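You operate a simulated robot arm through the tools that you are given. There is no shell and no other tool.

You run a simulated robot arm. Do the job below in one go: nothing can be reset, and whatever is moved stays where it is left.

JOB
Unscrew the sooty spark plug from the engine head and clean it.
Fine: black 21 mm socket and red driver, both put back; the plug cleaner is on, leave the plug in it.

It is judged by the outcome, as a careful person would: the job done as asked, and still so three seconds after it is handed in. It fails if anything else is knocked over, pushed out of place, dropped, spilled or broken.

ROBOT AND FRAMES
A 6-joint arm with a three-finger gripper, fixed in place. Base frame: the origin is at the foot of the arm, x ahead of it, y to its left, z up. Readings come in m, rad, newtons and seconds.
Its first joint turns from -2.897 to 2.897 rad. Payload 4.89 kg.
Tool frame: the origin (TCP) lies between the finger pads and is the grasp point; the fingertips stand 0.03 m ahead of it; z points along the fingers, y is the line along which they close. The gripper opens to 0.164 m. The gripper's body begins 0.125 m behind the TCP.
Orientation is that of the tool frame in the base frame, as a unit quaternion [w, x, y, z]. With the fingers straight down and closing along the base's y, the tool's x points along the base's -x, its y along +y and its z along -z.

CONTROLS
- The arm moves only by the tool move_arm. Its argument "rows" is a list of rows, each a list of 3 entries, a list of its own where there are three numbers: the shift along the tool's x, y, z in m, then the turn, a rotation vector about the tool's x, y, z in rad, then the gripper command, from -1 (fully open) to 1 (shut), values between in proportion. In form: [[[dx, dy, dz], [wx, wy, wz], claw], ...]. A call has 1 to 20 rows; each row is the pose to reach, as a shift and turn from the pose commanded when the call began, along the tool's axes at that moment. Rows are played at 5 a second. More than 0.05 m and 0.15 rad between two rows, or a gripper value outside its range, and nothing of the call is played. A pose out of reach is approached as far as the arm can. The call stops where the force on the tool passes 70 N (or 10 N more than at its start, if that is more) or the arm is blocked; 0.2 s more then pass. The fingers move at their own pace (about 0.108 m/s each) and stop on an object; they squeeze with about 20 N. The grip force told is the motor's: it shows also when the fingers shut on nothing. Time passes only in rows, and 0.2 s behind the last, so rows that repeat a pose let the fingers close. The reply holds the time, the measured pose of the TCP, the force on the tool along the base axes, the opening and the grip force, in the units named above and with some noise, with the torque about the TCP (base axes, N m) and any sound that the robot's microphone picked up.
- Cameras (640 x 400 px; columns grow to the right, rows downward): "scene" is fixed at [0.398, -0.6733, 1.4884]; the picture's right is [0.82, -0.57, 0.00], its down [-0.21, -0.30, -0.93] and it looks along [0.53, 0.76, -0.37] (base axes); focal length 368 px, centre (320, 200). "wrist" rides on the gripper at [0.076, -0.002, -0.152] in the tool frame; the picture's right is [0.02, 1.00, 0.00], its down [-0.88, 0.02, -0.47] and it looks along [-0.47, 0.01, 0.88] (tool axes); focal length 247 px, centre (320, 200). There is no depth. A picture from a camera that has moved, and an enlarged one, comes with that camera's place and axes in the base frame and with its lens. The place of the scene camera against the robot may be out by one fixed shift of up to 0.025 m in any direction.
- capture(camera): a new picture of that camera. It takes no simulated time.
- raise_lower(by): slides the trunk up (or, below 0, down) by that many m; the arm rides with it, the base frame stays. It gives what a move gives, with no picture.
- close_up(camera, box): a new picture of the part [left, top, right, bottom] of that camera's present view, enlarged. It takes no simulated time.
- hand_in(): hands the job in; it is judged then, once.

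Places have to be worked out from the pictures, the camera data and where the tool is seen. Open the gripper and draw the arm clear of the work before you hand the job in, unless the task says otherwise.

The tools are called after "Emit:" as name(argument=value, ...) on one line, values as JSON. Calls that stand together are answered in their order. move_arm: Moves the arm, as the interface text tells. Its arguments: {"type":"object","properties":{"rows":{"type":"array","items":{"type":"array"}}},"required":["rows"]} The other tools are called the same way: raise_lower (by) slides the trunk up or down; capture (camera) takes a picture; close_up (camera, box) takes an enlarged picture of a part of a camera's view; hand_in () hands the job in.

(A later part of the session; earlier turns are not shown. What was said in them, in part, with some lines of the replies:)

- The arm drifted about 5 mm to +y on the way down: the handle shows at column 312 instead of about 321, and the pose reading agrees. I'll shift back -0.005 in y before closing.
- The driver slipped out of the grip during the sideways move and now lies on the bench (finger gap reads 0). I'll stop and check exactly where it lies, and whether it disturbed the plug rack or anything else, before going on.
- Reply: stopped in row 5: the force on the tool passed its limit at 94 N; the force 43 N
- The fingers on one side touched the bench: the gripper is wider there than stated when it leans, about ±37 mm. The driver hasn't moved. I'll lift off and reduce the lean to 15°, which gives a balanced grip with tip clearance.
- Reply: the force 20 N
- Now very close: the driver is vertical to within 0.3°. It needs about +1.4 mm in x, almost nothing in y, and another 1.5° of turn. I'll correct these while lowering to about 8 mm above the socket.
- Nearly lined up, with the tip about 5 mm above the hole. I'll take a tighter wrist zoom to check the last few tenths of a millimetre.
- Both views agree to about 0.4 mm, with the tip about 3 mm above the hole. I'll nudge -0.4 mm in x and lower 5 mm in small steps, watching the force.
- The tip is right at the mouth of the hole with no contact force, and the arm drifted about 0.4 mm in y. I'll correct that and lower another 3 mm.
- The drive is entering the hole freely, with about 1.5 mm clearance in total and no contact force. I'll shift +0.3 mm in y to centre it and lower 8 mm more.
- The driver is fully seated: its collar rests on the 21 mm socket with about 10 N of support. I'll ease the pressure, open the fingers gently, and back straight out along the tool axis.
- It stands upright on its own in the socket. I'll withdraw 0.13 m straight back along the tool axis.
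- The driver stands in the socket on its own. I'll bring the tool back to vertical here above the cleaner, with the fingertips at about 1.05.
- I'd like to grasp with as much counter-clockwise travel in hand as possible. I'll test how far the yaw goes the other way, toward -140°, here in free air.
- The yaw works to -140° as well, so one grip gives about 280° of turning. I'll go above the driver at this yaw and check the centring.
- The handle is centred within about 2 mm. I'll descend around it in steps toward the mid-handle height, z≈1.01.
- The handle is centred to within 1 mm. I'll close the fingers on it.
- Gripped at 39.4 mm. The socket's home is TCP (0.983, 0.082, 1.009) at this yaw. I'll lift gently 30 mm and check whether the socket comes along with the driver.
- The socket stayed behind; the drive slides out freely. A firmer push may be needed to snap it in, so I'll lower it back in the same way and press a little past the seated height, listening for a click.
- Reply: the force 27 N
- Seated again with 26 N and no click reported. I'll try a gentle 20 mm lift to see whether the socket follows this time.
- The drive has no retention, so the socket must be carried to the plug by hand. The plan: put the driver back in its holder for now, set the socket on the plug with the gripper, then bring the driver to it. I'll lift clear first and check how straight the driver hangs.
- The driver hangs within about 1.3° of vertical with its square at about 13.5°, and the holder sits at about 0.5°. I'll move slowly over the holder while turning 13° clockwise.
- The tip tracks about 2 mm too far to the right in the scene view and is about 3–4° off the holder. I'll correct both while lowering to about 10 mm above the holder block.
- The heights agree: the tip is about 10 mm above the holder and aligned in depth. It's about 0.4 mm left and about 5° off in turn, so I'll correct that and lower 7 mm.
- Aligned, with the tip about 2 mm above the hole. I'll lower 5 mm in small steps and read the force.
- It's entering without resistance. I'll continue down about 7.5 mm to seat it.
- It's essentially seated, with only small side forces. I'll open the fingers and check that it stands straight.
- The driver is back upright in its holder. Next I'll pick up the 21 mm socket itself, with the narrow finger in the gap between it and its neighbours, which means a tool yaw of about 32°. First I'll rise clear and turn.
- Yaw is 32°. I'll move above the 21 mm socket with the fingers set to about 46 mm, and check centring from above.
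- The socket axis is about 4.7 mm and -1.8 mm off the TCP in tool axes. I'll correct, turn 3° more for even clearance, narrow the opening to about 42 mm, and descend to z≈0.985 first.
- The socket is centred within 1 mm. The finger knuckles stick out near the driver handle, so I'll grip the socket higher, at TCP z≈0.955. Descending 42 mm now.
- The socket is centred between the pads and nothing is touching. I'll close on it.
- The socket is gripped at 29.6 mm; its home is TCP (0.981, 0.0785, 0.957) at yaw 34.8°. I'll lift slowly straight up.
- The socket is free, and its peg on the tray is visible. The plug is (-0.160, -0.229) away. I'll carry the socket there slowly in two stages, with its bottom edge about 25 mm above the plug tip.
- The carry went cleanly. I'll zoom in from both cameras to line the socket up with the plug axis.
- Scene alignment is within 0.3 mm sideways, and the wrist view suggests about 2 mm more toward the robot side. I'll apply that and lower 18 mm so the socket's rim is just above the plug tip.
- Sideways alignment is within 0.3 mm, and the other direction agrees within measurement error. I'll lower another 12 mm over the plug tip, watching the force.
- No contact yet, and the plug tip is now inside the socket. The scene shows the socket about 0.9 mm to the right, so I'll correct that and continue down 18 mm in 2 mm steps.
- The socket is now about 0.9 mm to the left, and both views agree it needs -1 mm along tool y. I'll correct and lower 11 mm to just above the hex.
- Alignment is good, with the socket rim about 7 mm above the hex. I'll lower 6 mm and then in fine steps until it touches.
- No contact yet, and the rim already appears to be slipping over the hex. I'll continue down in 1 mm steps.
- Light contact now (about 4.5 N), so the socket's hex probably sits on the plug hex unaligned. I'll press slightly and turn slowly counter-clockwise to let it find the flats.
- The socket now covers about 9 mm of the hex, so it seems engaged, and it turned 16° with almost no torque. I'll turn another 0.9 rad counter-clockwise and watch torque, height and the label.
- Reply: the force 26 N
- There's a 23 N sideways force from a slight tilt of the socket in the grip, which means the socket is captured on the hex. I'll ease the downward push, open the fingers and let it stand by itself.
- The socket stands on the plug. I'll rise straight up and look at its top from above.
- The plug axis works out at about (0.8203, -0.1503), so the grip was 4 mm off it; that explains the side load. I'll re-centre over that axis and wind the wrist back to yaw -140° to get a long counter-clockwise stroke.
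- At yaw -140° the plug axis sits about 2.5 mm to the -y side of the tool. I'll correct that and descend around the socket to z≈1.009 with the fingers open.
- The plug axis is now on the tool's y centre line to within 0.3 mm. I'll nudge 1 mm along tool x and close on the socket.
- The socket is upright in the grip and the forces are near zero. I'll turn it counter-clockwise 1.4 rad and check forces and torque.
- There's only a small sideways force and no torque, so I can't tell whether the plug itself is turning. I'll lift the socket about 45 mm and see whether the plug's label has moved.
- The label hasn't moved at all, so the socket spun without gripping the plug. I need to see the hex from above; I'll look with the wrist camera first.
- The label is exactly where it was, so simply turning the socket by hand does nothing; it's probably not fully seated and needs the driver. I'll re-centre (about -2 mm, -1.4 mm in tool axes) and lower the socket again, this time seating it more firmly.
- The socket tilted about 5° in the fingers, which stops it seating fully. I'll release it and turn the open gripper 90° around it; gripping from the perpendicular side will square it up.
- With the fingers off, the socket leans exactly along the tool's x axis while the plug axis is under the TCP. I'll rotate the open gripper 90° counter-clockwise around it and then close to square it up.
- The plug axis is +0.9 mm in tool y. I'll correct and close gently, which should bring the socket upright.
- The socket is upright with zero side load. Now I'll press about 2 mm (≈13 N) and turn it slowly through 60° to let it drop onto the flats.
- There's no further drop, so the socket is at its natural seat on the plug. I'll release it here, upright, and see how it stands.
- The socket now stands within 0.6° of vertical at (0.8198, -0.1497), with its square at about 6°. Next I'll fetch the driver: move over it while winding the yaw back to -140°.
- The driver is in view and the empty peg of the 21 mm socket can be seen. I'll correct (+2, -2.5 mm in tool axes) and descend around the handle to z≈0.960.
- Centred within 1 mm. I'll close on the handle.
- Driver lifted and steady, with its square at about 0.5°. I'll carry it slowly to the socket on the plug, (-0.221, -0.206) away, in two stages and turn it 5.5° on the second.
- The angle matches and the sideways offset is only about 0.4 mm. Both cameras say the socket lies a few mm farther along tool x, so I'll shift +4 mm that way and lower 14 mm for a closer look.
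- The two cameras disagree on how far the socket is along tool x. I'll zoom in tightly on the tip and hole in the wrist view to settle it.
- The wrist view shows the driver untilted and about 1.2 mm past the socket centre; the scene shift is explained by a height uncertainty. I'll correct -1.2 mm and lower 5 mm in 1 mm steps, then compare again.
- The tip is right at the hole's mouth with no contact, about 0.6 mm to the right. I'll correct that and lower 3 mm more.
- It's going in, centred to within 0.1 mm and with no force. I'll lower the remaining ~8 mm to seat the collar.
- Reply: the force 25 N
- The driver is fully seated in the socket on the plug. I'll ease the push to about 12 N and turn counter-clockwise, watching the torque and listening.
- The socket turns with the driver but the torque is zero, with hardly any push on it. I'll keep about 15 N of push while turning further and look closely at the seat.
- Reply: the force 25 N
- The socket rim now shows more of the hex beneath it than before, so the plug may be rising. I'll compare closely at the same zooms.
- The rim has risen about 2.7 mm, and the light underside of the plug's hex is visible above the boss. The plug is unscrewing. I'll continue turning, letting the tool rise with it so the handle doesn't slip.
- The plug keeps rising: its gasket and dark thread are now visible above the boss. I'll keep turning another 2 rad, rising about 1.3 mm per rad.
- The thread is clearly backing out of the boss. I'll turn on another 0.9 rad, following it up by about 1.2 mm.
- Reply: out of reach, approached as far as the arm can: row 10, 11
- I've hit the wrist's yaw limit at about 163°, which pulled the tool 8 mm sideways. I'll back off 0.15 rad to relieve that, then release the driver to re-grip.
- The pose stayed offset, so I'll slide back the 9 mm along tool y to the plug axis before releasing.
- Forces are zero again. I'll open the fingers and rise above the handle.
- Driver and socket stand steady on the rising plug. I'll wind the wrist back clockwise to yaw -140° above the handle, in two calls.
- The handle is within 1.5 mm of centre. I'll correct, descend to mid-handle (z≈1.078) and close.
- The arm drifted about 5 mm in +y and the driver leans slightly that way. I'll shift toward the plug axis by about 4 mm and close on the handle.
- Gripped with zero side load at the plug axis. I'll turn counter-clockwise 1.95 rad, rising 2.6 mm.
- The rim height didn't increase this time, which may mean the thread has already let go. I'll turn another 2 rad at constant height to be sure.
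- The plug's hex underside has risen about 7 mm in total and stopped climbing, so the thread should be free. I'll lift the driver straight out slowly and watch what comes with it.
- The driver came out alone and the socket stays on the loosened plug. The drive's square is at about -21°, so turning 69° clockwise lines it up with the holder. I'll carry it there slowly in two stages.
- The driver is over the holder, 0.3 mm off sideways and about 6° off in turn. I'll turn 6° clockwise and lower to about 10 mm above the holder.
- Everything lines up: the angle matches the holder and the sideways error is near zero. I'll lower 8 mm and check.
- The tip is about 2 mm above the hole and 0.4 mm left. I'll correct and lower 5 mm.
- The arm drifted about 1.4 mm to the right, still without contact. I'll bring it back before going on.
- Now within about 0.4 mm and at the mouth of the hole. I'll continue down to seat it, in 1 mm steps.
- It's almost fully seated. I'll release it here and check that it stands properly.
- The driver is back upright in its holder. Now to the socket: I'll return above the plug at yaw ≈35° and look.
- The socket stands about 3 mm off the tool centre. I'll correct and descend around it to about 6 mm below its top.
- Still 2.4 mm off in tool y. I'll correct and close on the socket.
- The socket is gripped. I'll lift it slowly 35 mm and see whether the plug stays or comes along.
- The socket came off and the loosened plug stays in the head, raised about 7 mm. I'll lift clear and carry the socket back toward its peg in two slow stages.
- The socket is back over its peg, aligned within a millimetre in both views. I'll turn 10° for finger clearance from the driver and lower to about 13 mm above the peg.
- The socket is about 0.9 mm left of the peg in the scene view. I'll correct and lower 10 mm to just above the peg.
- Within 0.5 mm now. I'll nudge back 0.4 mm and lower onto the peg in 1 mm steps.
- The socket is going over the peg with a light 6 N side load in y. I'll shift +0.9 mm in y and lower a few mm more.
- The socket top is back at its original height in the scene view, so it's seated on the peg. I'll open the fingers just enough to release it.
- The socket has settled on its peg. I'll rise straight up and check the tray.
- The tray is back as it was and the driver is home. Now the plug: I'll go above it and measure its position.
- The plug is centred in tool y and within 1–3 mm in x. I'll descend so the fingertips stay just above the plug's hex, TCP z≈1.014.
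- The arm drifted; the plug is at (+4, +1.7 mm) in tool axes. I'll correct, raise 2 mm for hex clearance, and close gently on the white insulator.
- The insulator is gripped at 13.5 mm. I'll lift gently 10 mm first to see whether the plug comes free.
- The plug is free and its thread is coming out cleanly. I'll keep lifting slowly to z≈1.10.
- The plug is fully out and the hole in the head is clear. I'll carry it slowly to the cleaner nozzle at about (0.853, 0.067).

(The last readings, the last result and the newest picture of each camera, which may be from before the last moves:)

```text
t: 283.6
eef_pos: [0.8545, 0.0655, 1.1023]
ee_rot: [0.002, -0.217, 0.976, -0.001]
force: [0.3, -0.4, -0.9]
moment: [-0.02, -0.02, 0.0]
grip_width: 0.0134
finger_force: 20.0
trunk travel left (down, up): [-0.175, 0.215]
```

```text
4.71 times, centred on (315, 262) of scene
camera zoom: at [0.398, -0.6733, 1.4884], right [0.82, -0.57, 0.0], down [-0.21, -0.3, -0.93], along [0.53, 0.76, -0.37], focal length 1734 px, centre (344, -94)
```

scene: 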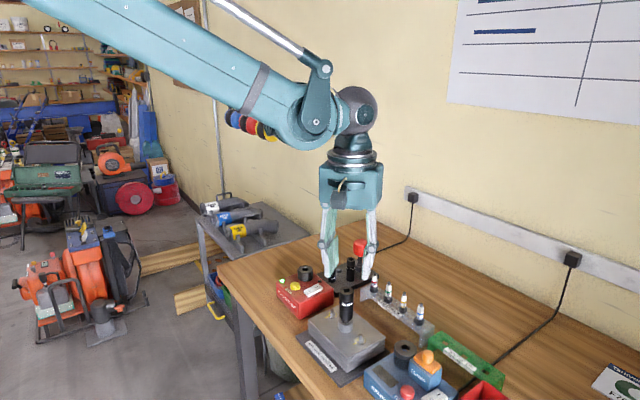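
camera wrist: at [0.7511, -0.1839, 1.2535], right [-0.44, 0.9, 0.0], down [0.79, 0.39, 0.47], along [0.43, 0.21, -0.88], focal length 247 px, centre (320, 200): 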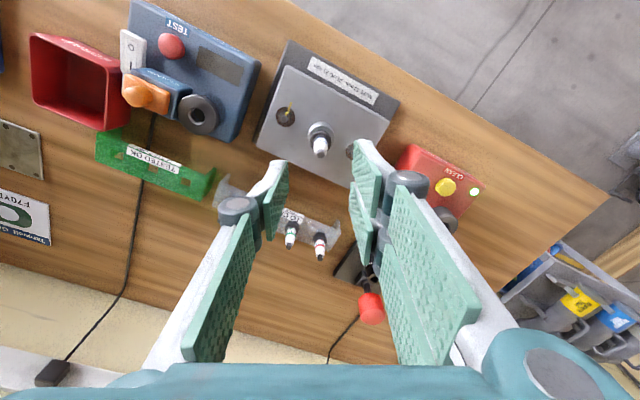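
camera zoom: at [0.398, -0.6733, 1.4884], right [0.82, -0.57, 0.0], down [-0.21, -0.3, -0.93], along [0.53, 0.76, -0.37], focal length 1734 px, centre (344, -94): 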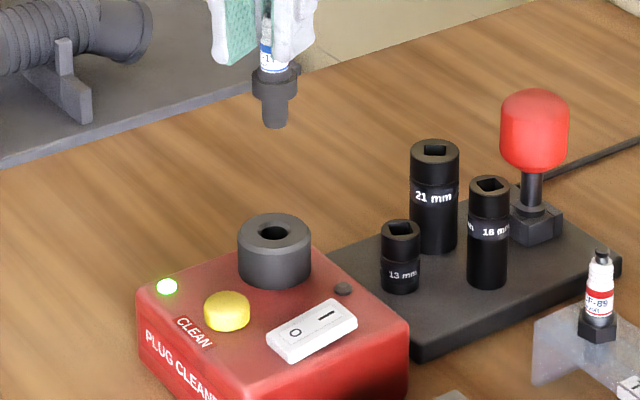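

The plug is within about 2 mm of the nozzle axis. I'll zoom in on the thread end and the nozzle to line them up exactly.

Emit:
close_up(camera="scene", box=[290, 228, 322, 252])

Emit:
close_up(camera="scene", box=[290, 256, 322, 280])

```text
16.00 times, centred on (306, 240) of scene
camera zoom: at [0.398, -0.6733, 1.4884], right [0.82, -0.57, 0.0], down [-0.21, -0.3, -0.93], along [0.53, 0.76, -0.37], focal length 5895 px, centre (544, -440)
```

zoom: 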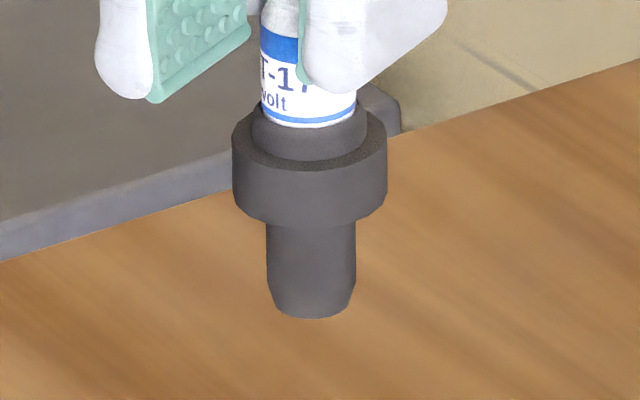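

```text
16.00 times, centred on (306, 268) of scene
camera zoom: at [0.398, -0.6733, 1.4884], right [0.82, -0.57, 0.0], down [-0.21, -0.3, -0.93], along [0.53, 0.76, -0.37], focal length 5895 px, centre (544, -888)
```

zoom: 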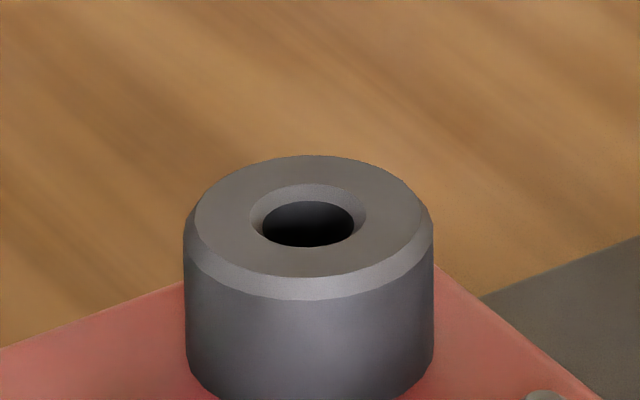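

The plug hangs vertical; the nozzle hole has about 0.35 mm radial clearance plus a wide chamfer. I'll shift (+1.7, +0.6 mm in tool axes) and lower 58 mm to about 12 mm above it.

Emit:
move_arm(rows=[[[0.0008, 0.0003, 0.002], [0, 0, 0], 1], [[0.0017, 0.0006, 0.007], [0, 0, 0], 1], [[0.0017, 0.0006, 0.015], [0, 0, 0], 1], [[0.0017, 0.0006, 0.024], [0, 0, 0], 1], [[0.0017, 0.0006, 0.034], [0, 0, 0], 1], [[0.0017, 0.0006, 0.043], [0, 0, 0], 1], [[0.0017, 0.0006, 0.051], [0, 0, 0], 1], [[0.0017, 0.0006, 0.056], [0, 0, 0], 1], [[0.0017, 0.0006, 0.058], [0, 0, 0], 1], [[0.0017, 0.0006, 0.058], [0, 0, 0], 1]])

Emit:
close_up(camera="scene", box=[290, 248, 322, 272])

Emit:
close_up(camera="wrist", box=[270, 100, 370, 220])

```text
t: 285.8
eef_pos: [0.8533, 0.0649, 1.044]
ee_rot: [0.002, -0.218, 0.976, -0.001]
force: [0.0, -1.2, -0.1]
moment: [0.01, -0.01, 0.0]
grip_width: 0.0137
finger_force: 20.0
trunk travel left (down, up): [-0.175, 0.215]
```

```text
16.00 times, centred on (306, 260) of scene
camera zoom: at [0.398, -0.6733, 1.4884], right [0.82, -0.57, 0.0], down [-0.21, -0.3, -0.93], along [0.53, 0.76, -0.37], focal length 5895 px, centre (544, -760)
```

zoom: 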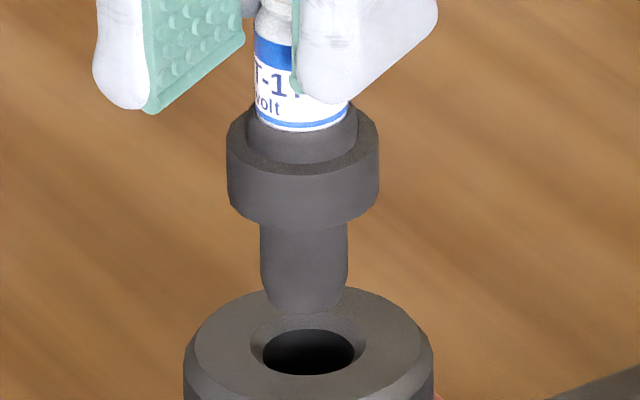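

```text
3.33 times, centred on (320, 160) of wrist
camera zoom: at [0.7842, 0.0324, 1.1957], right [-0.44, 0.9, 0.0], down [0.79, 0.39, 0.47], along [0.43, 0.21, -0.88], focal length 823 px, centre (320, 333)
```

zoom: 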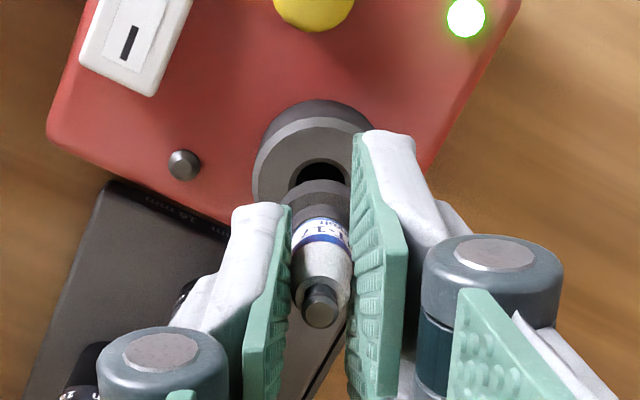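

The thread is about 0.5 mm left in the scene and aligned in the other direction. I'll correct and lower 8 mm to the mouth of the nozzle.

Emit:
move_arm(rows=[[[-0.0002, -0.0005, 0], [0, 0, 0], 1], [[-0.0002, -0.0005, 0.002], [0, 0, 0], 1], [[-0.0002, -0.0005, 0.004], [0, 0, 0], 1], [[-0.0002, -0.0005, 0.006], [0, 0, 0], 1], [[-0.0002, -0.0005, 0.008], [0, 0, 0], 1], [[-0.0002, -0.0005, 0.008], [0, 0, 0], 1]])

Emit:
close_up(camera="scene", box=[290, 248, 322, 272])

Emit:
close_up(camera="wrist", box=[270, 100, 370, 220])

```text
t: 287.2
eef_pos: [0.8524, 0.065, 1.0355]
ee_rot: [0.001, -0.218, 0.976, -0.002]
force: [0.2, -0.3, 0.7]
moment: [0.0, -0.02, -0.01]
grip_width: 0.0134
finger_force: 19.7
trunk travel left (down, up): [-0.175, 0.215]
```

```text
16.00 times, centred on (306, 260) of scene
camera zoom: at [0.398, -0.6733, 1.4884], right [0.82, -0.57, 0.0], down [-0.21, -0.3, -0.93], along [0.53, 0.76, -0.37], focal length 5895 px, centre (544, -760)
```

zoom: 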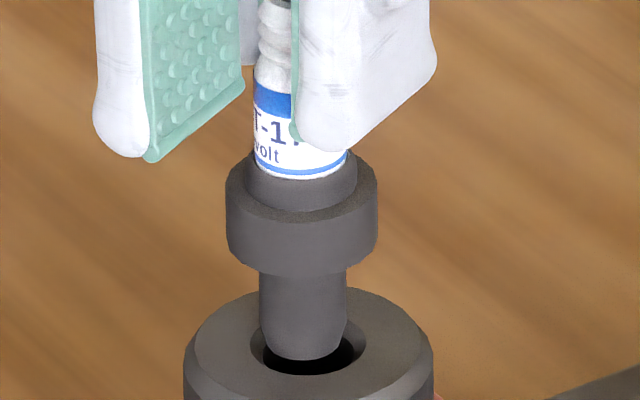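

```text
3.33 times, centred on (320, 160) of wrist
camera zoom: at [0.7839, 0.0325, 1.1869], right [-0.44, 0.9, 0.0], down [0.79, 0.39, 0.47], along [0.43, 0.21, -0.88], focal length 823 px, centre (320, 333)
```

zoom: 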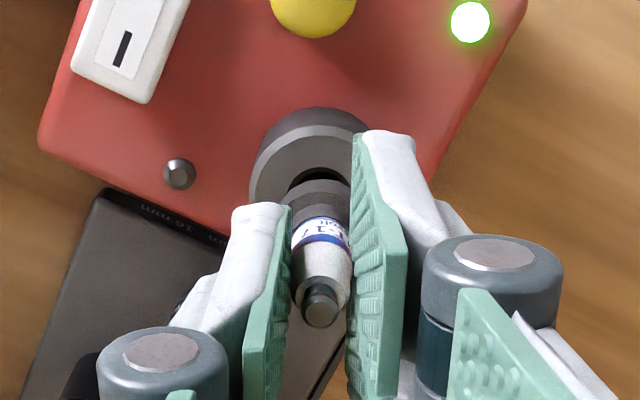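

The thread end is at the chamfered mouth, about 0.7 mm left in the scene. I'll correct and lower 4 mm, reading the side force.

Emit:
move_arm(rows=[[[-0.0004, -0.0006, 0], [0, 0, 0], 1], [[-0.0004, -0.0006, 0.001], [0, 0, 0], 1], [[-0.0004, -0.0006, 0.002], [0, 0, 0], 1], [[-0.0004, -0.0006, 0.003], [0, 0, 0], 1], [[-0.0004, -0.0006, 0.004], [0, 0, 0], 1], [[-0.0004, -0.0006, 0.004], [0, 0, 0], 1]])

Emit:
close_up(camera="scene", box=[290, 250, 322, 274])

```text
t: 288.6
eef_pos: [0.8531, 0.0651, 1.032]
ee_rot: [0.0, -0.218, 0.976, -0.001]
force: [-0.3, -0.4, -1.2]
moment: [0.01, -0.03, -0.02]
grip_width: 0.0135
finger_force: 19.9
trunk travel left (down, up): [-0.175, 0.215]
```

```text
16.00 times, centred on (306, 262) of scene
camera zoom: at [0.398, -0.6733, 1.4884], right [0.82, -0.57, 0.0], down [-0.21, -0.3, -0.93], along [0.53, 0.76, -0.37], focal length 5895 px, centre (544, -792)
```

zoom: 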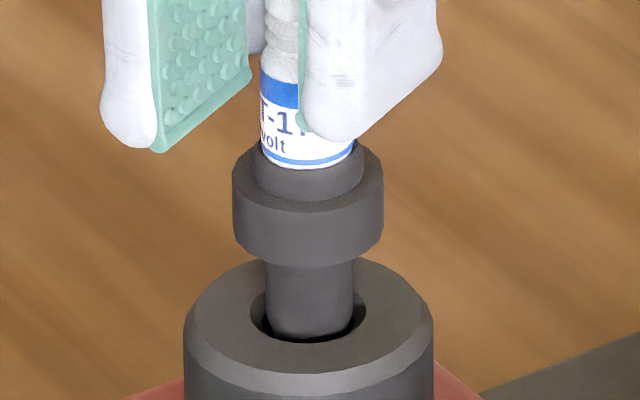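

Centred within 0.2 mm and entering the chamfer. I'll lower another 4 mm.

Emit:
move_arm(rows=[[[0, 0, 0.001], [0, 0, 0], 1], [[0, 0, 0.002], [0, 0, 0], 1], [[0, 0, 0.003], [0, 0, 0], 1], [[0, 0, 0.004], [0, 0, 0], 1], [[0, 0, 0.004], [0, 0, 0], 1]])

Emit:
close_up(camera="scene", box=[290, 250, 322, 274])

```text
t: 289.8
eef_pos: [0.8533, 0.0643, 1.0277]
ee_rot: [0.001, -0.217, 0.976, -0.002]
force: [-0.2, -0.7, 0.0]
moment: [0.04, -0.01, -0.01]
grip_width: 0.0134
finger_force: 19.9
trunk travel left (down, up): [-0.175, 0.215]
```

```text
16.00 times, centred on (306, 262) of scene
camera zoom: at [0.398, -0.6733, 1.4884], right [0.82, -0.57, 0.0], down [-0.21, -0.3, -0.93], along [0.53, 0.76, -0.37], focal length 5895 px, centre (544, -792)
```

zoom: 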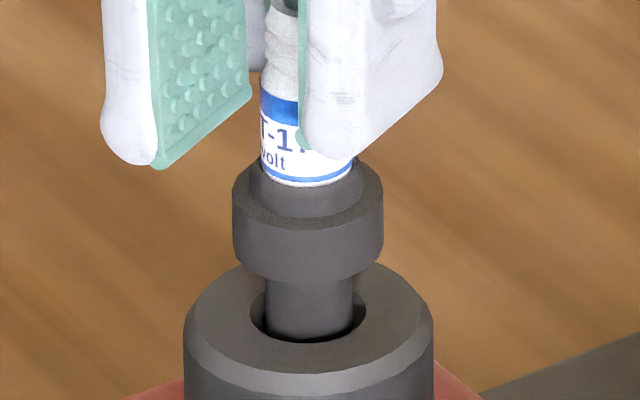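

The thread is sliding into the nozzle with no resistance; about 12 mm remain until the hex rests on it. I'll lower in steps.

Emit:
move_arm(rows=[[[0, 0, 0.0012], [0, 0, 0], 1], [[0, 0, 0.0024], [0, 0, 0], 1], [[0, 0, 0.0036], [0, 0, 0], 1], [[0, 0, 0.0048], [0, 0, 0], 1], [[0, 0, 0.006], [0, 0, 0], 1], [[0, 0, 0.0072], [0, 0, 0], 1], [[0, 0, 0.0084], [0, 0, 0], 1], [[0, 0, 0.0096], [0, 0, 0], 1], [[0, 0, 0.0105], [0, 0, 0], 1], [[0, 0, 0.0105], [0, 0, 0], 1]])

Emit:
close_up(camera="scene", box=[290, 250, 322, 274])

```text
t: 292.0
eef_pos: [0.8542, 0.0649, 1.0157]
ee_rot: [0.002, -0.218, 0.976, -0.001]
force: [-0.5, -0.3, -0.9]
moment: [0.03, -0.01, 0.03]
grip_width: 0.0137
finger_force: 20.3
trunk travel left (down, up): [-0.175, 0.215]
```

```text
16.00 times, centred on (306, 262) of scene
camera zoom: at [0.398, -0.6733, 1.4884], right [0.82, -0.57, 0.0], down [-0.21, -0.3, -0.93], along [0.53, 0.76, -0.37], focal length 5895 px, centre (544, -792)
```

zoom: 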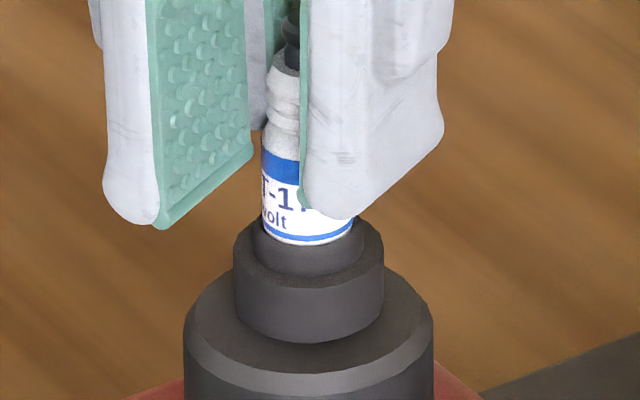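

The hex is about 1 mm above the nozzle face. I'll lower 2 mm more to feel the seat.

Emit:
move_arm(rows=[[[0, 0, 0.0007], [0, 0, 0], 1], [[0, 0, 0.0014], [0, 0, 0], 1], [[0, 0, 0.002], [0, 0, 0], 1], [[0, 0, 0.002], [0, 0, 0], 1]])

Emit:
close_up(camera="scene", box=[290, 250, 322, 274])

```text
t: 293.0
eef_pos: [0.8531, 0.0643, 1.0151]
ee_rot: [0.002, -0.218, 0.976, -0.001]
force: [0.3, 0.3, -0.3]
moment: [-0.03, -0.04, 0.01]
grip_width: 0.0135
finger_force: 20.0
trunk travel left (down, up): [-0.175, 0.215]
```

```text
16.00 times, centred on (306, 262) of scene
camera zoom: at [0.398, -0.6733, 1.4884], right [0.82, -0.57, 0.0], down [-0.21, -0.3, -0.93], along [0.53, 0.76, -0.37], focal length 5895 px, centre (544, -792)
```

zoom: 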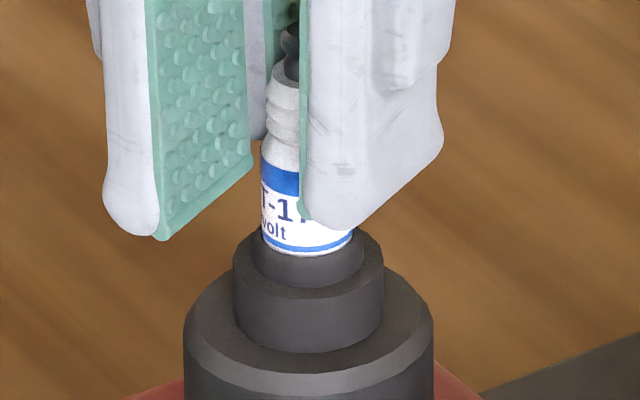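

It looks seated but the force is still zero. I'll lower another 1.5 mm to confirm contact.

Emit:
move_arm(rows=[[[0, 0, 0.0008], [0, 0, 0], 1], [[0, 0, 0.0015], [0, 0, 0], 1], [[0, 0, 0.0015], [0, 0, 0], 1]])

Emit:
close_up(camera="scene", box=[290, 250, 322, 274])

```text
t: 293.8
eef_pos: [0.8535, 0.0652, 1.0138]
ee_rot: [0.001, -0.219, 0.976, -0.001]
force: [2.1, 2.0, 13.7]
moment: [0.01, -0.1, 0.03]
grip_width: 0.0131
finger_force: 19.7
trunk travel left (down, up): [-0.175, 0.215]
```

```text
16.00 times, centred on (306, 262) of scene
camera zoom: at [0.398, -0.6733, 1.4884], right [0.82, -0.57, 0.0], down [-0.21, -0.3, -0.93], along [0.53, 0.76, -0.37], focal length 5895 px, centre (544, -792)
```

zoom: 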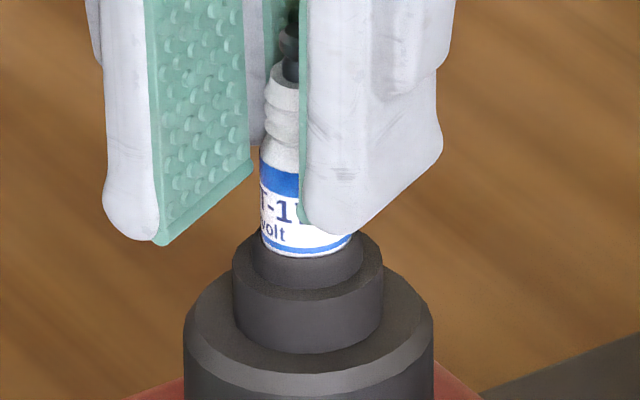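

The hex now rests on the nozzle with 14 N of support, so the plug is fully seated. I'll ease off, open the fingers gently, rise, and look.

Emit:
move_arm(rows=[[[0, 0, -0.0015], [0, 0, 0], 1], [[0, 0, -0.0015], [0, 0, 0], 0.8], [[0, 0, -0.0015], [0, 0, 0], 0.7], [[0, 0, -0.0015], [0, 0, 0], 0.55], [[0, 0, -0.0015], [0, 0, 0], 0.4], [[0, 0, -0.025], [0, 0, 0], 0.4], [[0, 0, -0.055], [0, 0, 0], 0.4], [[0, 0, -0.09], [0, 0, 0], 0.4], [[0, 0, -0.09], [0, 0, 0], 0.4]])

Emit:
close_up(camera="scene", box=[265, 235, 345, 320])

Emit:
capture(camera="wrist")

```text
t: 295.8
eef_pos: [0.8529, 0.0636, 1.1002]
ee_rot: [0.001, -0.217, 0.976, -0.001]
force: [-0.5, -0.1, 0.1]
moment: [0.01, -0.04, -0.03]
grip_width: 0.0489
finger_force: 0.0
trunk travel left (down, up): [-0.175, 0.215]
```

```text
4.71 times, centred on (305, 278) of scene
camera zoom: at [0.398, -0.6733, 1.4884], right [0.82, -0.57, 0.0], down [-0.21, -0.3, -0.93], along [0.53, 0.76, -0.37], focal length 1734 px, centre (391, -165)
```

zoom: 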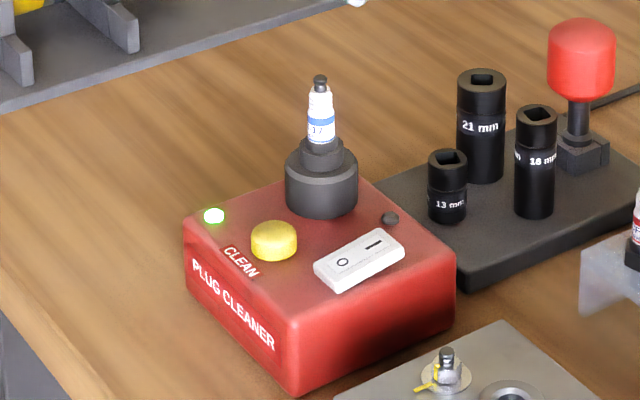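

```text
taken
camera wrist: at [0.784, 0.031, 1.253], right [-0.44, 0.9, 0.0], down [0.79, 0.39, 0.47], along [0.43, 0.21, -0.88], focal length 247 px, centre (320, 200)
```

wrist: 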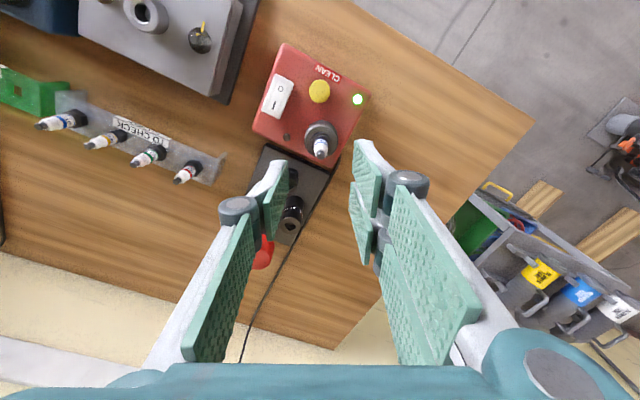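

The plug stands properly in the cleaner and the power light is green. The yellow CLEAN button still needs pressing; I put it near (0.805, 0.041), top at z≈0.937. I'll move above it, close the fingers, and turn to yaw 90° so they clear the nozzle and the rocker switch.

Emit:
move_arm(rows=[[[0.006, 0, -0.005], [0, 0, -0.12], 0.6], [[0.013, 0, -0.005], [0, 0, -0.25], 1], [[0.02, 0, -0.005], [0, 0, -0.38], 1], [[0.028, 0, -0.005], [0, 0, -0.51], 1], [[0.036, 0, -0.005], [0, 0, -0.64], 1], [[0.043, 0, -0.005], [0, 0, -0.77], 1], [[0.049, 0, -0.005], [0, 0, -0.9], 1], [[0.0531, -0.0002, -0.005], [0, 0, -1.03], 1], [[0.0531, -0.0002, -0.005], [0, 0, -1.134], 1], [[0.0531, -0.0002, -0.005], [0, 0, -1.134], 1]])

Emit:
capture(camera="wrist")

Emit:
close_up(camera="wrist", box=[270, 90, 370, 200])

Emit:
close_up(camera="scene", box=[265, 220, 335, 310])

```text
t: 298.0
eef_pos: [0.807, 0.0431, 1.1069]
ee_rot: [0.0, 0.707, -0.707, 0.002]
force: [-0.1, 0.1, -0.1]
moment: [-0.01, 0.0, 0.0]
grip_width: 0.0001
finger_force: 19.6
trunk travel left (down, up): [-0.175, 0.215]
```

```text
taken
camera wrist: at [0.808, -0.0326, 1.26], right [-1.0, -0.02, 0.0], down [-0.02, 0.88, 0.47], along [-0.01, 0.47, -0.88], focal length 247 px, centre (320, 200)
```

wrist: 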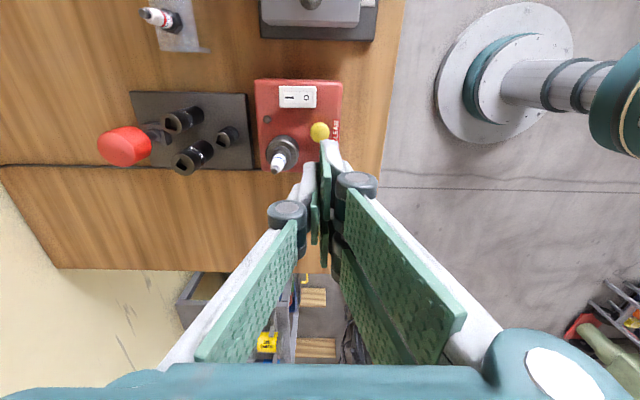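

```text
3.64 times, centred on (320, 145) of wrist
camera zoom: at [0.808, -0.0326, 1.26], right [-1.0, -0.02, 0.0], down [-0.02, 0.88, 0.47], along [-0.01, 0.47, -0.88], focal length 898 px, centre (320, 400)
```

zoom: 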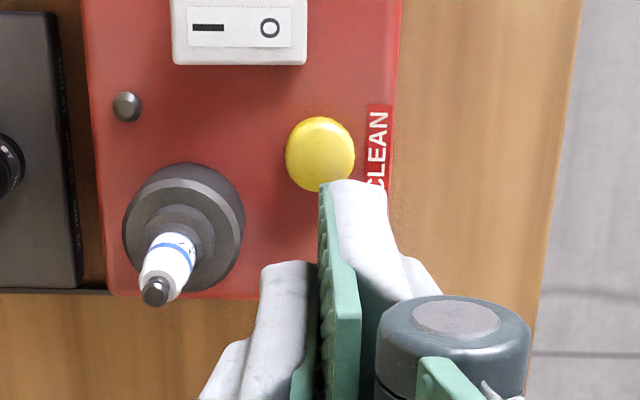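

```text
4.44 times, centred on (300, 265) of scene
camera zoom: at [0.398, -0.6733, 1.4884], right [0.82, -0.57, 0.0], down [-0.21, -0.3, -0.93], along [0.53, 0.76, -0.37], focal length 1638 px, centre (409, -89)
```

zoom: 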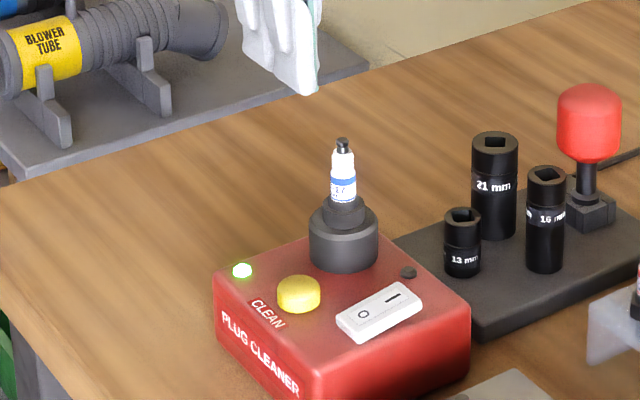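

The button is within 2–4 mm of the TCP. I'll turn 15° back for more clearance from the plug, centre on the button, and lower to about z = 1.03 to check.

Emit:
move_arm(rows=[[[0.001, -0.0003, 0.01], [0, 0, 0.1], 1], [[0.002, -0.0006, 0.025], [0, 0, 0.2], 1], [[0.002, -0.0006, 0.045], [0, 0, 0.262], 1], [[0.002, -0.0006, 0.065], [0, 0, 0.262], 1], [[0.002, -0.0006, 0.08], [0, 0, 0.262], 1], [[0.002, -0.0006, 0.08], [0, 0, 0.262], 1]])

Emit:
close_up(camera="wrist", box=[260, 100, 380, 220])

Emit:
close_up(camera="scene", box=[265, 230, 335, 310])

```text
t: 299.4
eef_pos: [0.8069, 0.0399, 1.0288]
ee_rot: [0.0, -0.609, 0.793, -0.002]
force: [-0.6, -0.1, -0.1]
moment: [0.0, 0.0, 0.03]
grip_width: 0.0
finger_force: 20.0
trunk travel left (down, up): [-0.175, 0.215]
```

```text
3.33 times, centred on (320, 160) of wrist
camera zoom: at [0.7889, -0.0329, 1.1808], right [-0.97, 0.24, 0.0], down [0.21, 0.86, 0.47], along [0.12, 0.46, -0.88], focal length 823 px, centre (320, 333)
```

zoom: 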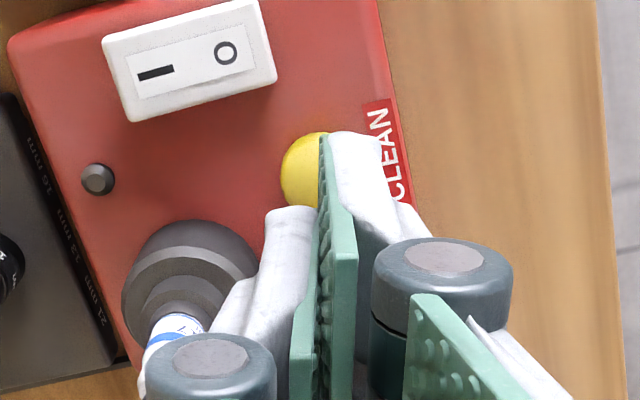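

```text
5.00 times, centred on (300, 270) of scene
camera zoom: at [0.398, -0.6733, 1.4884], right [0.82, -0.57, 0.0], down [-0.21, -0.3, -0.93], along [0.53, 0.76, -0.37], focal length 1842 px, centre (420, -150)
```

zoom: 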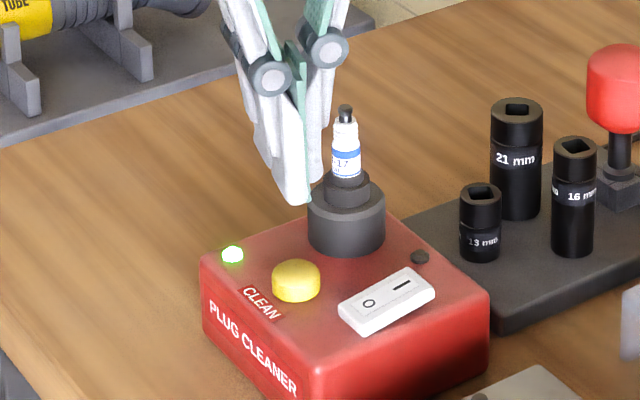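

The closed fingertips are centred over the button within 3 mm and clear of the plug by about 17 mm. I'll lower to just above the button.

Emit:
move_arm(rows=[[[0.0015, -0.0005, 0.01], [0, 0, 0], 1], [[0.003, -0.001, 0.022], [0, 0, 0], 1], [[0.003, -0.001, 0.034], [0, 0, 0], 1], [[0.003, -0.001, 0.044], [0, 0, 0], 1], [[0.003, -0.001, 0.048], [0, 0, 0], 1], [[0.003, -0.001, 0.048], [0, 0, 0], 1]])

Emit:
close_up(camera="scene", box=[275, 255, 325, 295])

Emit:
close_up(camera="wrist", box=[260, 100, 380, 220])

```text
t: 300.8
eef_pos: [0.8059, 0.037, 0.9802]
ee_rot: [0.0, -0.609, 0.793, -0.001]
force: [0.5, 0.1, -0.2]
moment: [0.02, 0.0, 0.01]
grip_width: 0.0
finger_force: 20.0
trunk travel left (down, up): [-0.175, 0.215]
```

```text
10.00 times, centred on (300, 275) of scene
camera zoom: at [0.398, -0.6733, 1.4884], right [0.82, -0.57, 0.0], down [-0.21, -0.3, -0.93], along [0.53, 0.76, -0.37], focal length 3684 px, centre (520, -550)
```

zoom: 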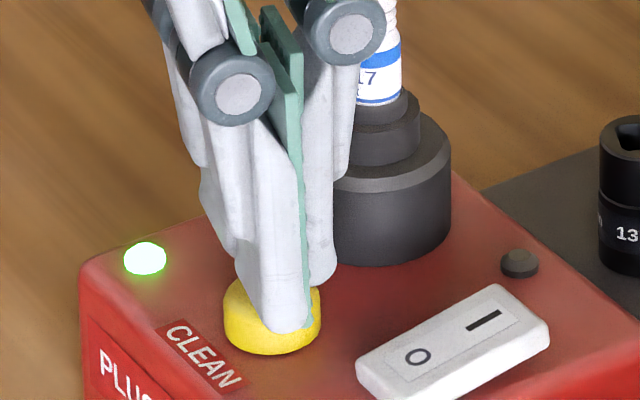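

```text
3.33 times, centred on (320, 160) of wrist
camera zoom: at [0.7885, -0.0364, 1.1329], right [-0.97, 0.24, 0.0], down [0.21, 0.86, 0.47], along [0.12, 0.46, -0.88], focal length 823 px, centre (320, 333)
```

zoom: 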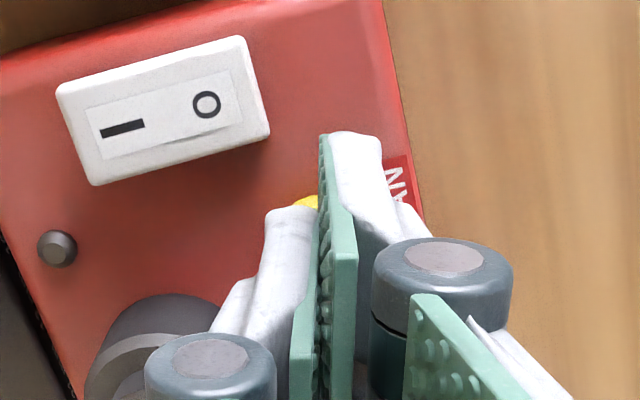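

The fingertips are right over the button and nothing else is near. I'll press down in 1 mm steps and watch for force and sound.

Emit:
move_arm(rows=[[[-0.001, 0, 0.001], [0, 0, 0], 1], [[-0.001, 0, 0.002], [0, 0, 0], 1], [[-0.001, 0, 0.003], [0, 0, 0], 1], [[-0.001, 0, 0.004], [0, 0, 0], 1], [[-0.001, 0, 0.005], [0, 0, 0], 1], [[-0.001, 0, 0.005], [0, 0, 0], 1]])

Emit:
close_up(camera="scene", box=[275, 255, 325, 295])

```text
t: 302.2
eef_pos: [0.8063, 0.0383, 0.9741]
ee_rot: [0.0, -0.609, 0.793, -0.002]
force: [-1.0, -0.2, 0.5]
moment: [-0.02, -0.03, -0.01]
grip_width: 0.0
finger_force: 19.7
trunk travel left (down, up): [-0.175, 0.215]
```

```text
10.00 times, centred on (300, 275) of scene
camera zoom: at [0.398, -0.6733, 1.4884], right [0.82, -0.57, 0.0], down [-0.21, -0.3, -0.93], along [0.53, 0.76, -0.37], focal length 3684 px, centre (520, -550)
```

zoom: 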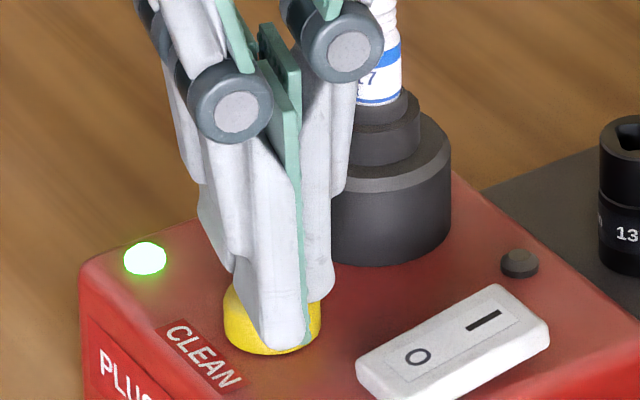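

No contact yet. I'll continue down in 1 mm steps.

Emit:
move_arm(rows=[[[-0.001, 0, 0.001], [0, 0, 0], 1], [[-0.0015, 0, 0.002], [0, 0, 0], 1], [[-0.0015, 0, 0.003], [0, 0, 0], 1], [[-0.0015, 0, 0.004], [0, 0, 0], 1], [[-0.0015, 0, 0.004], [0, 0, 0], 1]])

Emit:
close_up(camera="scene", box=[275, 255, 325, 295])

```text
t: 303.4
eef_pos: [0.8074, 0.0395, 0.9699]
ee_rot: [0.001, -0.609, 0.793, -0.002]
force: [-0.1, -1.1, 0.0]
moment: [-0.01, 0.02, -0.02]
grip_width: 0.0
finger_force: 19.9
trunk travel left (down, up): [-0.175, 0.215]
```

```text
10.00 times, centred on (300, 275) of scene
camera zoom: at [0.398, -0.6733, 1.4884], right [0.82, -0.57, 0.0], down [-0.21, -0.3, -0.93], along [0.53, 0.76, -0.37], focal length 3684 px, centre (520, -550)
```

zoom: 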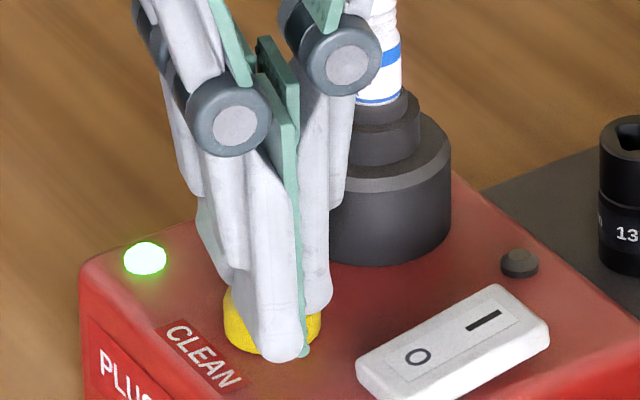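

Still free. I'll continue another 4 mm.

Emit:
move_arm(rows=[[[0, 0, 0.001], [0, 0, 0], 1], [[0, 0, 0.002], [0, 0, 0], 1], [[0, 0, 0.003], [0, 0, 0], 1], [[0, 0, 0.004], [0, 0, 0], 1], [[0, 0, 0.004], [0, 0, 0], 1]])

Emit:
close_up(camera="scene", box=[275, 255, 325, 295])

Emit:
close_up(camera="wrist", box=[260, 100, 380, 220])

```text
t: 304.6
eef_pos: [0.8077, 0.0395, 0.9676]
ee_rot: [0.0, -0.609, 0.793, -0.002]
force: [0.7, -0.3, 1.0]
moment: [0.02, 0.02, -0.03]
grip_width: 0.0
finger_force: 20.0
trunk travel left (down, up): [-0.175, 0.215]
```

```text
10.00 times, centred on (300, 275) of scene
camera zoom: at [0.398, -0.6733, 1.4884], right [0.82, -0.57, 0.0], down [-0.21, -0.3, -0.93], along [0.53, 0.76, -0.37], focal length 3684 px, centre (520, -550)
```

zoom: 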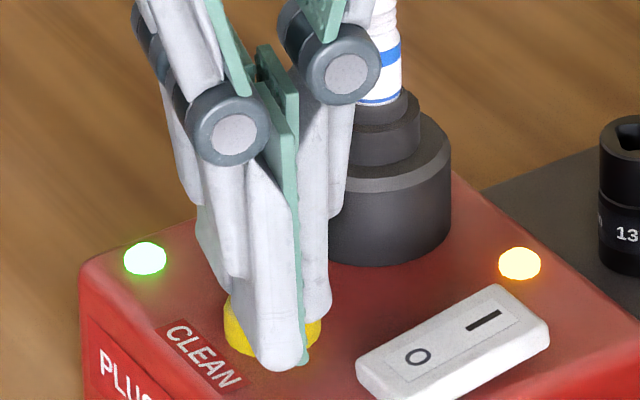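

```text
3.33 times, centred on (320, 160) of wrist
camera zoom: at [0.7887, -0.0333, 1.1199], right [-0.97, 0.24, 0.0], down [0.21, 0.86, 0.47], along [0.12, 0.46, -0.88], focal length 823 px, centre (320, 333)
```

zoom: 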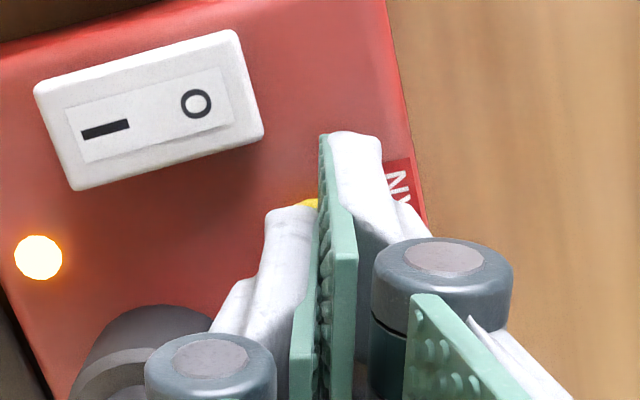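

The amber light came on, so the button is pressed and cleaning is running. I'll hold it for a few seconds and watch.

Emit:
move_arm(rows=[[[0, 0, 0.0005], [0, 0, 0], 1], [[0, 0, 0.0005], [0, 0, 0], 1], [[0, 0, 0.0005], [0, 0, 0], 1], [[0, 0, 0.0005], [0, 0, 0], 1], [[0, 0, 0.0005], [0, 0, 0], 1], [[0, 0, 0.0005], [0, 0, 0], 1], [[0, 0, 0.0005], [0, 0, 0], 1], [[0, 0, 0.0005], [0, 0, 0], 1], [[0, 0, 0.0005], [0, 0, 0], 1], [[0, 0, 0.0005], [0, 0, 0], 1], [[0, 0, 0.0005], [0, 0, 0], 1], [[0, 0, 0.0005], [0, 0, 0], 1], [[0, 0, 0.0005], [0, 0, 0], 1], [[0, 0, 0.0005], [0, 0, 0], 1], [[0, 0, 0.0005], [0, 0, 0], 1]])

Emit:
close_up(camera="scene", box=[275, 245, 335, 295])

```text
t: 307.8
eef_pos: [0.8062, 0.0405, 0.9665]
ee_rot: [0.0, -0.609, 0.793, -0.002]
force: [0.2, 0.6, 2.9]
moment: [-0.02, -0.03, 0.02]
grip_width: 0.0002
finger_force: 20.0
trunk travel left (down, up): [-0.175, 0.215]
heard: click
```

```text
8.00 times, centred on (305, 270) of scene
camera zoom: at [0.398, -0.6733, 1.4884], right [0.82, -0.57, 0.0], down [-0.21, -0.3, -0.93], along [0.53, 0.76, -0.37], focal length 2948 px, centre (440, -360)
```

zoom: 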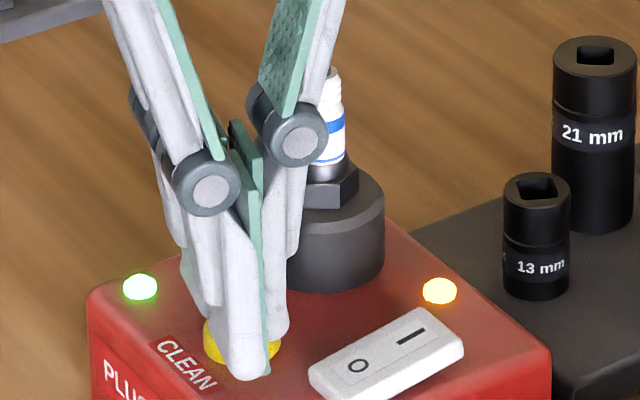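

A click was heard, and the plug now shows a clean, sharp hex, so the soot is gone. I'll lift off the button straight up and check.

Emit:
move_arm(rows=[[[0, 0, -0.01], [0, 0, 0], 1], [[0, 0, -0.03], [0, 0, 0], 1], [[0, 0, -0.06], [0, 0, 0], 1], [[0, 0, -0.1], [0, 0, 0], 1], [[0, 0, -0.14], [0, 0, 0], 1], [[0, 0, -0.17], [0, 0, 0], 1], [[0, 0, -0.17], [0, 0, 0], 1]])

Emit:
close_up(camera="scene", box=[265, 235, 345, 305])

Emit:
capture(camera="scene")

```text
t: 309.4
eef_pos: [0.8051, 0.0404, 1.1422]
ee_rot: [0.0, -0.609, 0.793, -0.002]
force: [-0.2, -0.4, 0.6]
moment: [0.0, -0.06, 0.02]
grip_width: 0.0
finger_force: 19.9
trunk travel left (down, up): [-0.175, 0.215]
```

```text
5.71 times, centred on (305, 270) of scene
camera zoom: at [0.398, -0.6733, 1.4884], right [0.82, -0.57, 0.0], down [-0.21, -0.3, -0.93], along [0.53, 0.76, -0.37], focal length 2105 px, centre (406, -200)
```

zoom: 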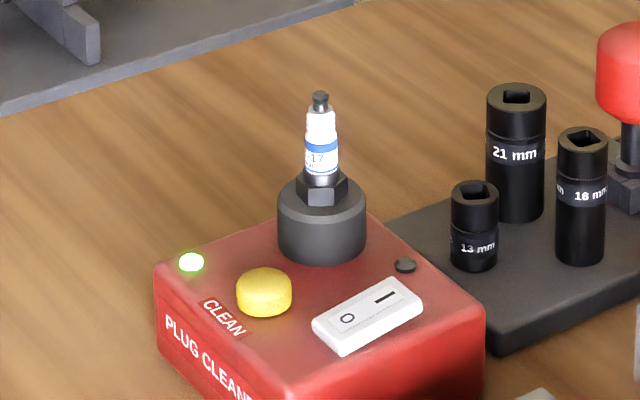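

```text
taken
```

scene: 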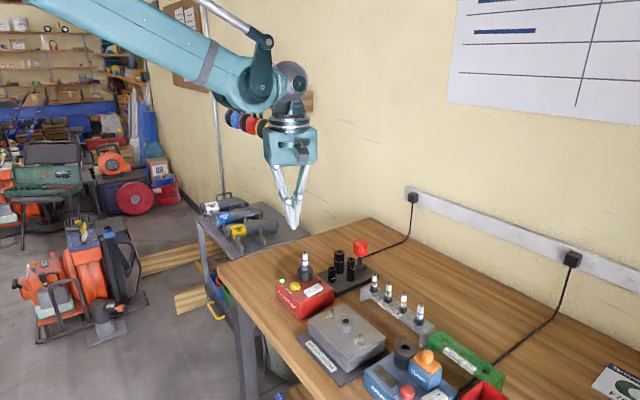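

The plug is clean and seated, the amber light is off and power is still on. I'll check everything on the bench against the starting view before withdrawing.

Emit:
close_up(camera="scene", box=[260, 220, 420, 320])

Emit:
close_up(camera="scene", box=[280, 300, 440, 400])

Emit:
close_up(camera="scene", box=[326, 230, 390, 280])

```text
4.00 times, centred on (340, 270) of scene
camera zoom: at [0.398, -0.6733, 1.4884], right [0.82, -0.57, 0.0], down [-0.21, -0.3, -0.93], along [0.53, 0.76, -0.37], focal length 1474 px, centre (240, -80)
```

zoom: 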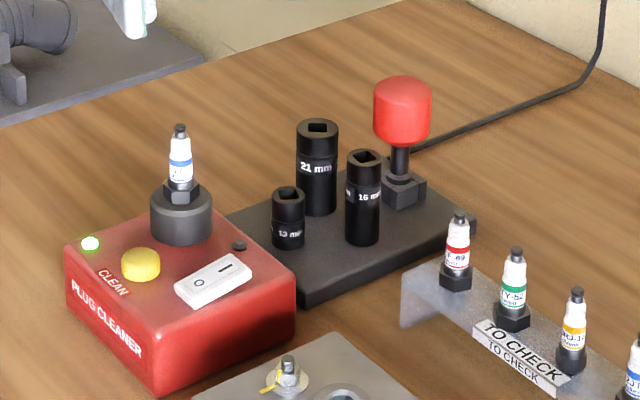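

```text
4.00 times, centred on (360, 350) of scene
camera zoom: at [0.398, -0.6733, 1.4884], right [0.82, -0.57, 0.0], down [-0.21, -0.3, -0.93], along [0.53, 0.76, -0.37], focal length 1474 px, centre (160, -400)
```

zoom: 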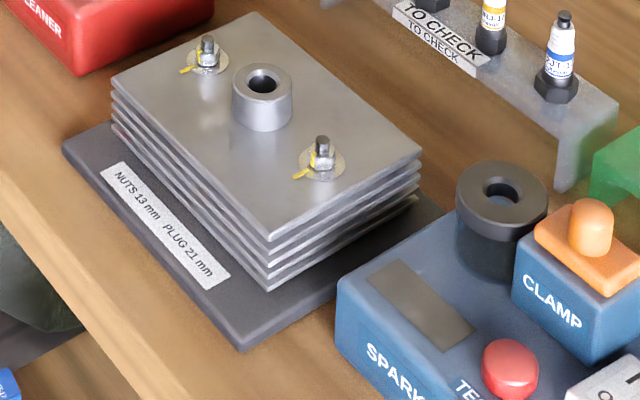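

```text
8.00 times, centred on (358, 255) of scene
camera zoom: at [0.398, -0.6733, 1.4884], right [0.82, -0.57, 0.0], down [-0.21, -0.3, -0.93], along [0.53, 0.76, -0.37], focal length 2948 px, centre (16, -240)
```

zoom: 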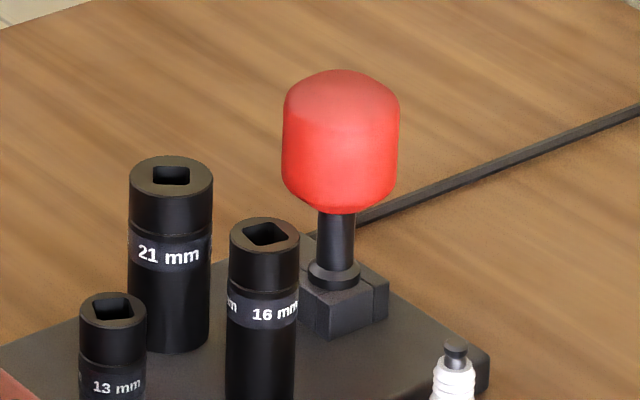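

Everything matches the starting view: sockets, driver, rack and head are in place, with the empty plug hole in the head and the clean plug in the cleaner. I'll rise, open the gripper and draw the arm back clear of the bench.

Emit:
move_arm(rows=[[[0, 0, -0.03], [0, 0, 0], 1], [[0, 0, -0.07], [0, 0, 0], 0.5], [[0, 0, -0.11], [0, 0, 0], 0], [[0.01, 0.03, -0.12], [0, 0, 0], -0.5], [[0.02, 0.065, -0.12], [0, 0, 0], -1], [[0.033, 0.1, -0.12], [0, 0, 0], -1], [[0.045, 0.135, -0.12], [0, 0, 0], -1], [[0.056, 0.165, -0.12], [0, 0, 0], -1], [[0.0663, 0.1893, -0.12], [0, 0, 0], -1], [[0.0663, 0.1893, -0.12], [0, 0, 0], -1]])

Emit:
capture(camera="scene")

Emit:
close_up(camera="scene", box=[260, 220, 420, 320])

```text
t: 311.6
eef_pos: [0.6054, 0.0256, 1.2569]
ee_rot: [0.001, -0.609, 0.793, -0.002]
force: [-1.5, 0.0, 0.1]
moment: [0.02, -0.1, 0.02]
grip_width: 0.1639
finger_force: 0.1
trunk travel left (down, up): [-0.175, 0.215]
```

```text
taken
```

scene: 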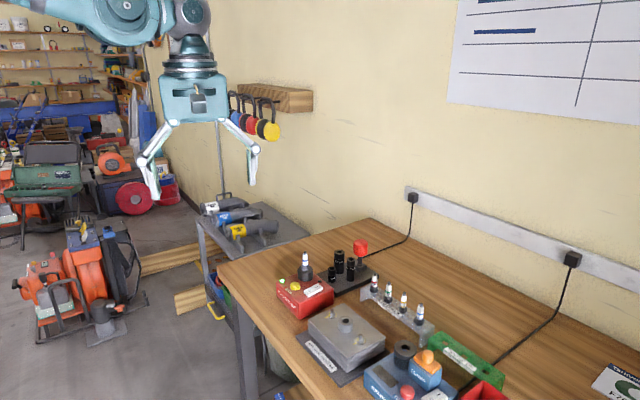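

```text
4.00 times, centred on (340, 270) of scene
camera zoom: at [0.398, -0.6733, 1.4884], right [0.82, -0.57, 0.0], down [-0.21, -0.3, -0.93], along [0.53, 0.76, -0.37], focal length 1474 px, centre (240, -80)
```

zoom: 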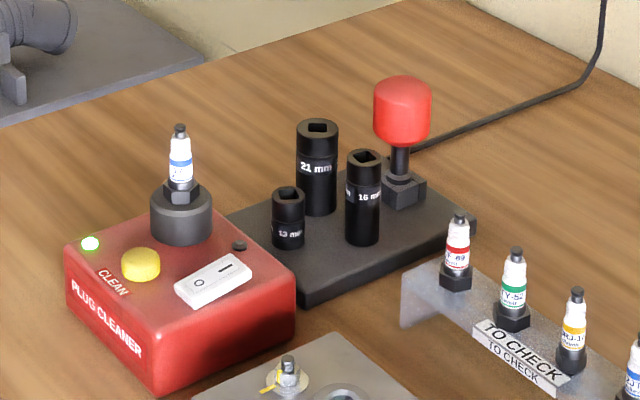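

The arm is clear with the gripper open. The clean plug stands in the cleaner with its power on, the socket and driver are back in their places, and nothing else has moved. I'm handing the job in.

Emit:
hand_in()

```text
The job is handed in.
```

The spark plug is out of the engine head, cleaned, and standing in the cleaner, which is still switched on. The 21 mm socket is back on its peg and the red driver is back in its holder. I've handed the job in but haven't had a result.

- **Driver dropped:** early on, the driver slipped out of the gripper and fell onto the bench. I picked it up, and close-up views showed it hadn't hit or moved anything else. The drop may still count against the job.
- **Unscrewing:** the socket doesn't lock onto the driver, so I set the socket on the plug first and then put the driver into it. The plug came loose after about one and a half turns.
- **Cleaning:** I pressed and held the yellow CLEAN button. The amber light came on, I heard a click, and the plug's hex, rounded over with soot before, now shows clean, sharp edges.

In the last views the other sockets, the plug rack and the engine head matched how they were at the start. The gripper is open and the arm is clear of the bench.
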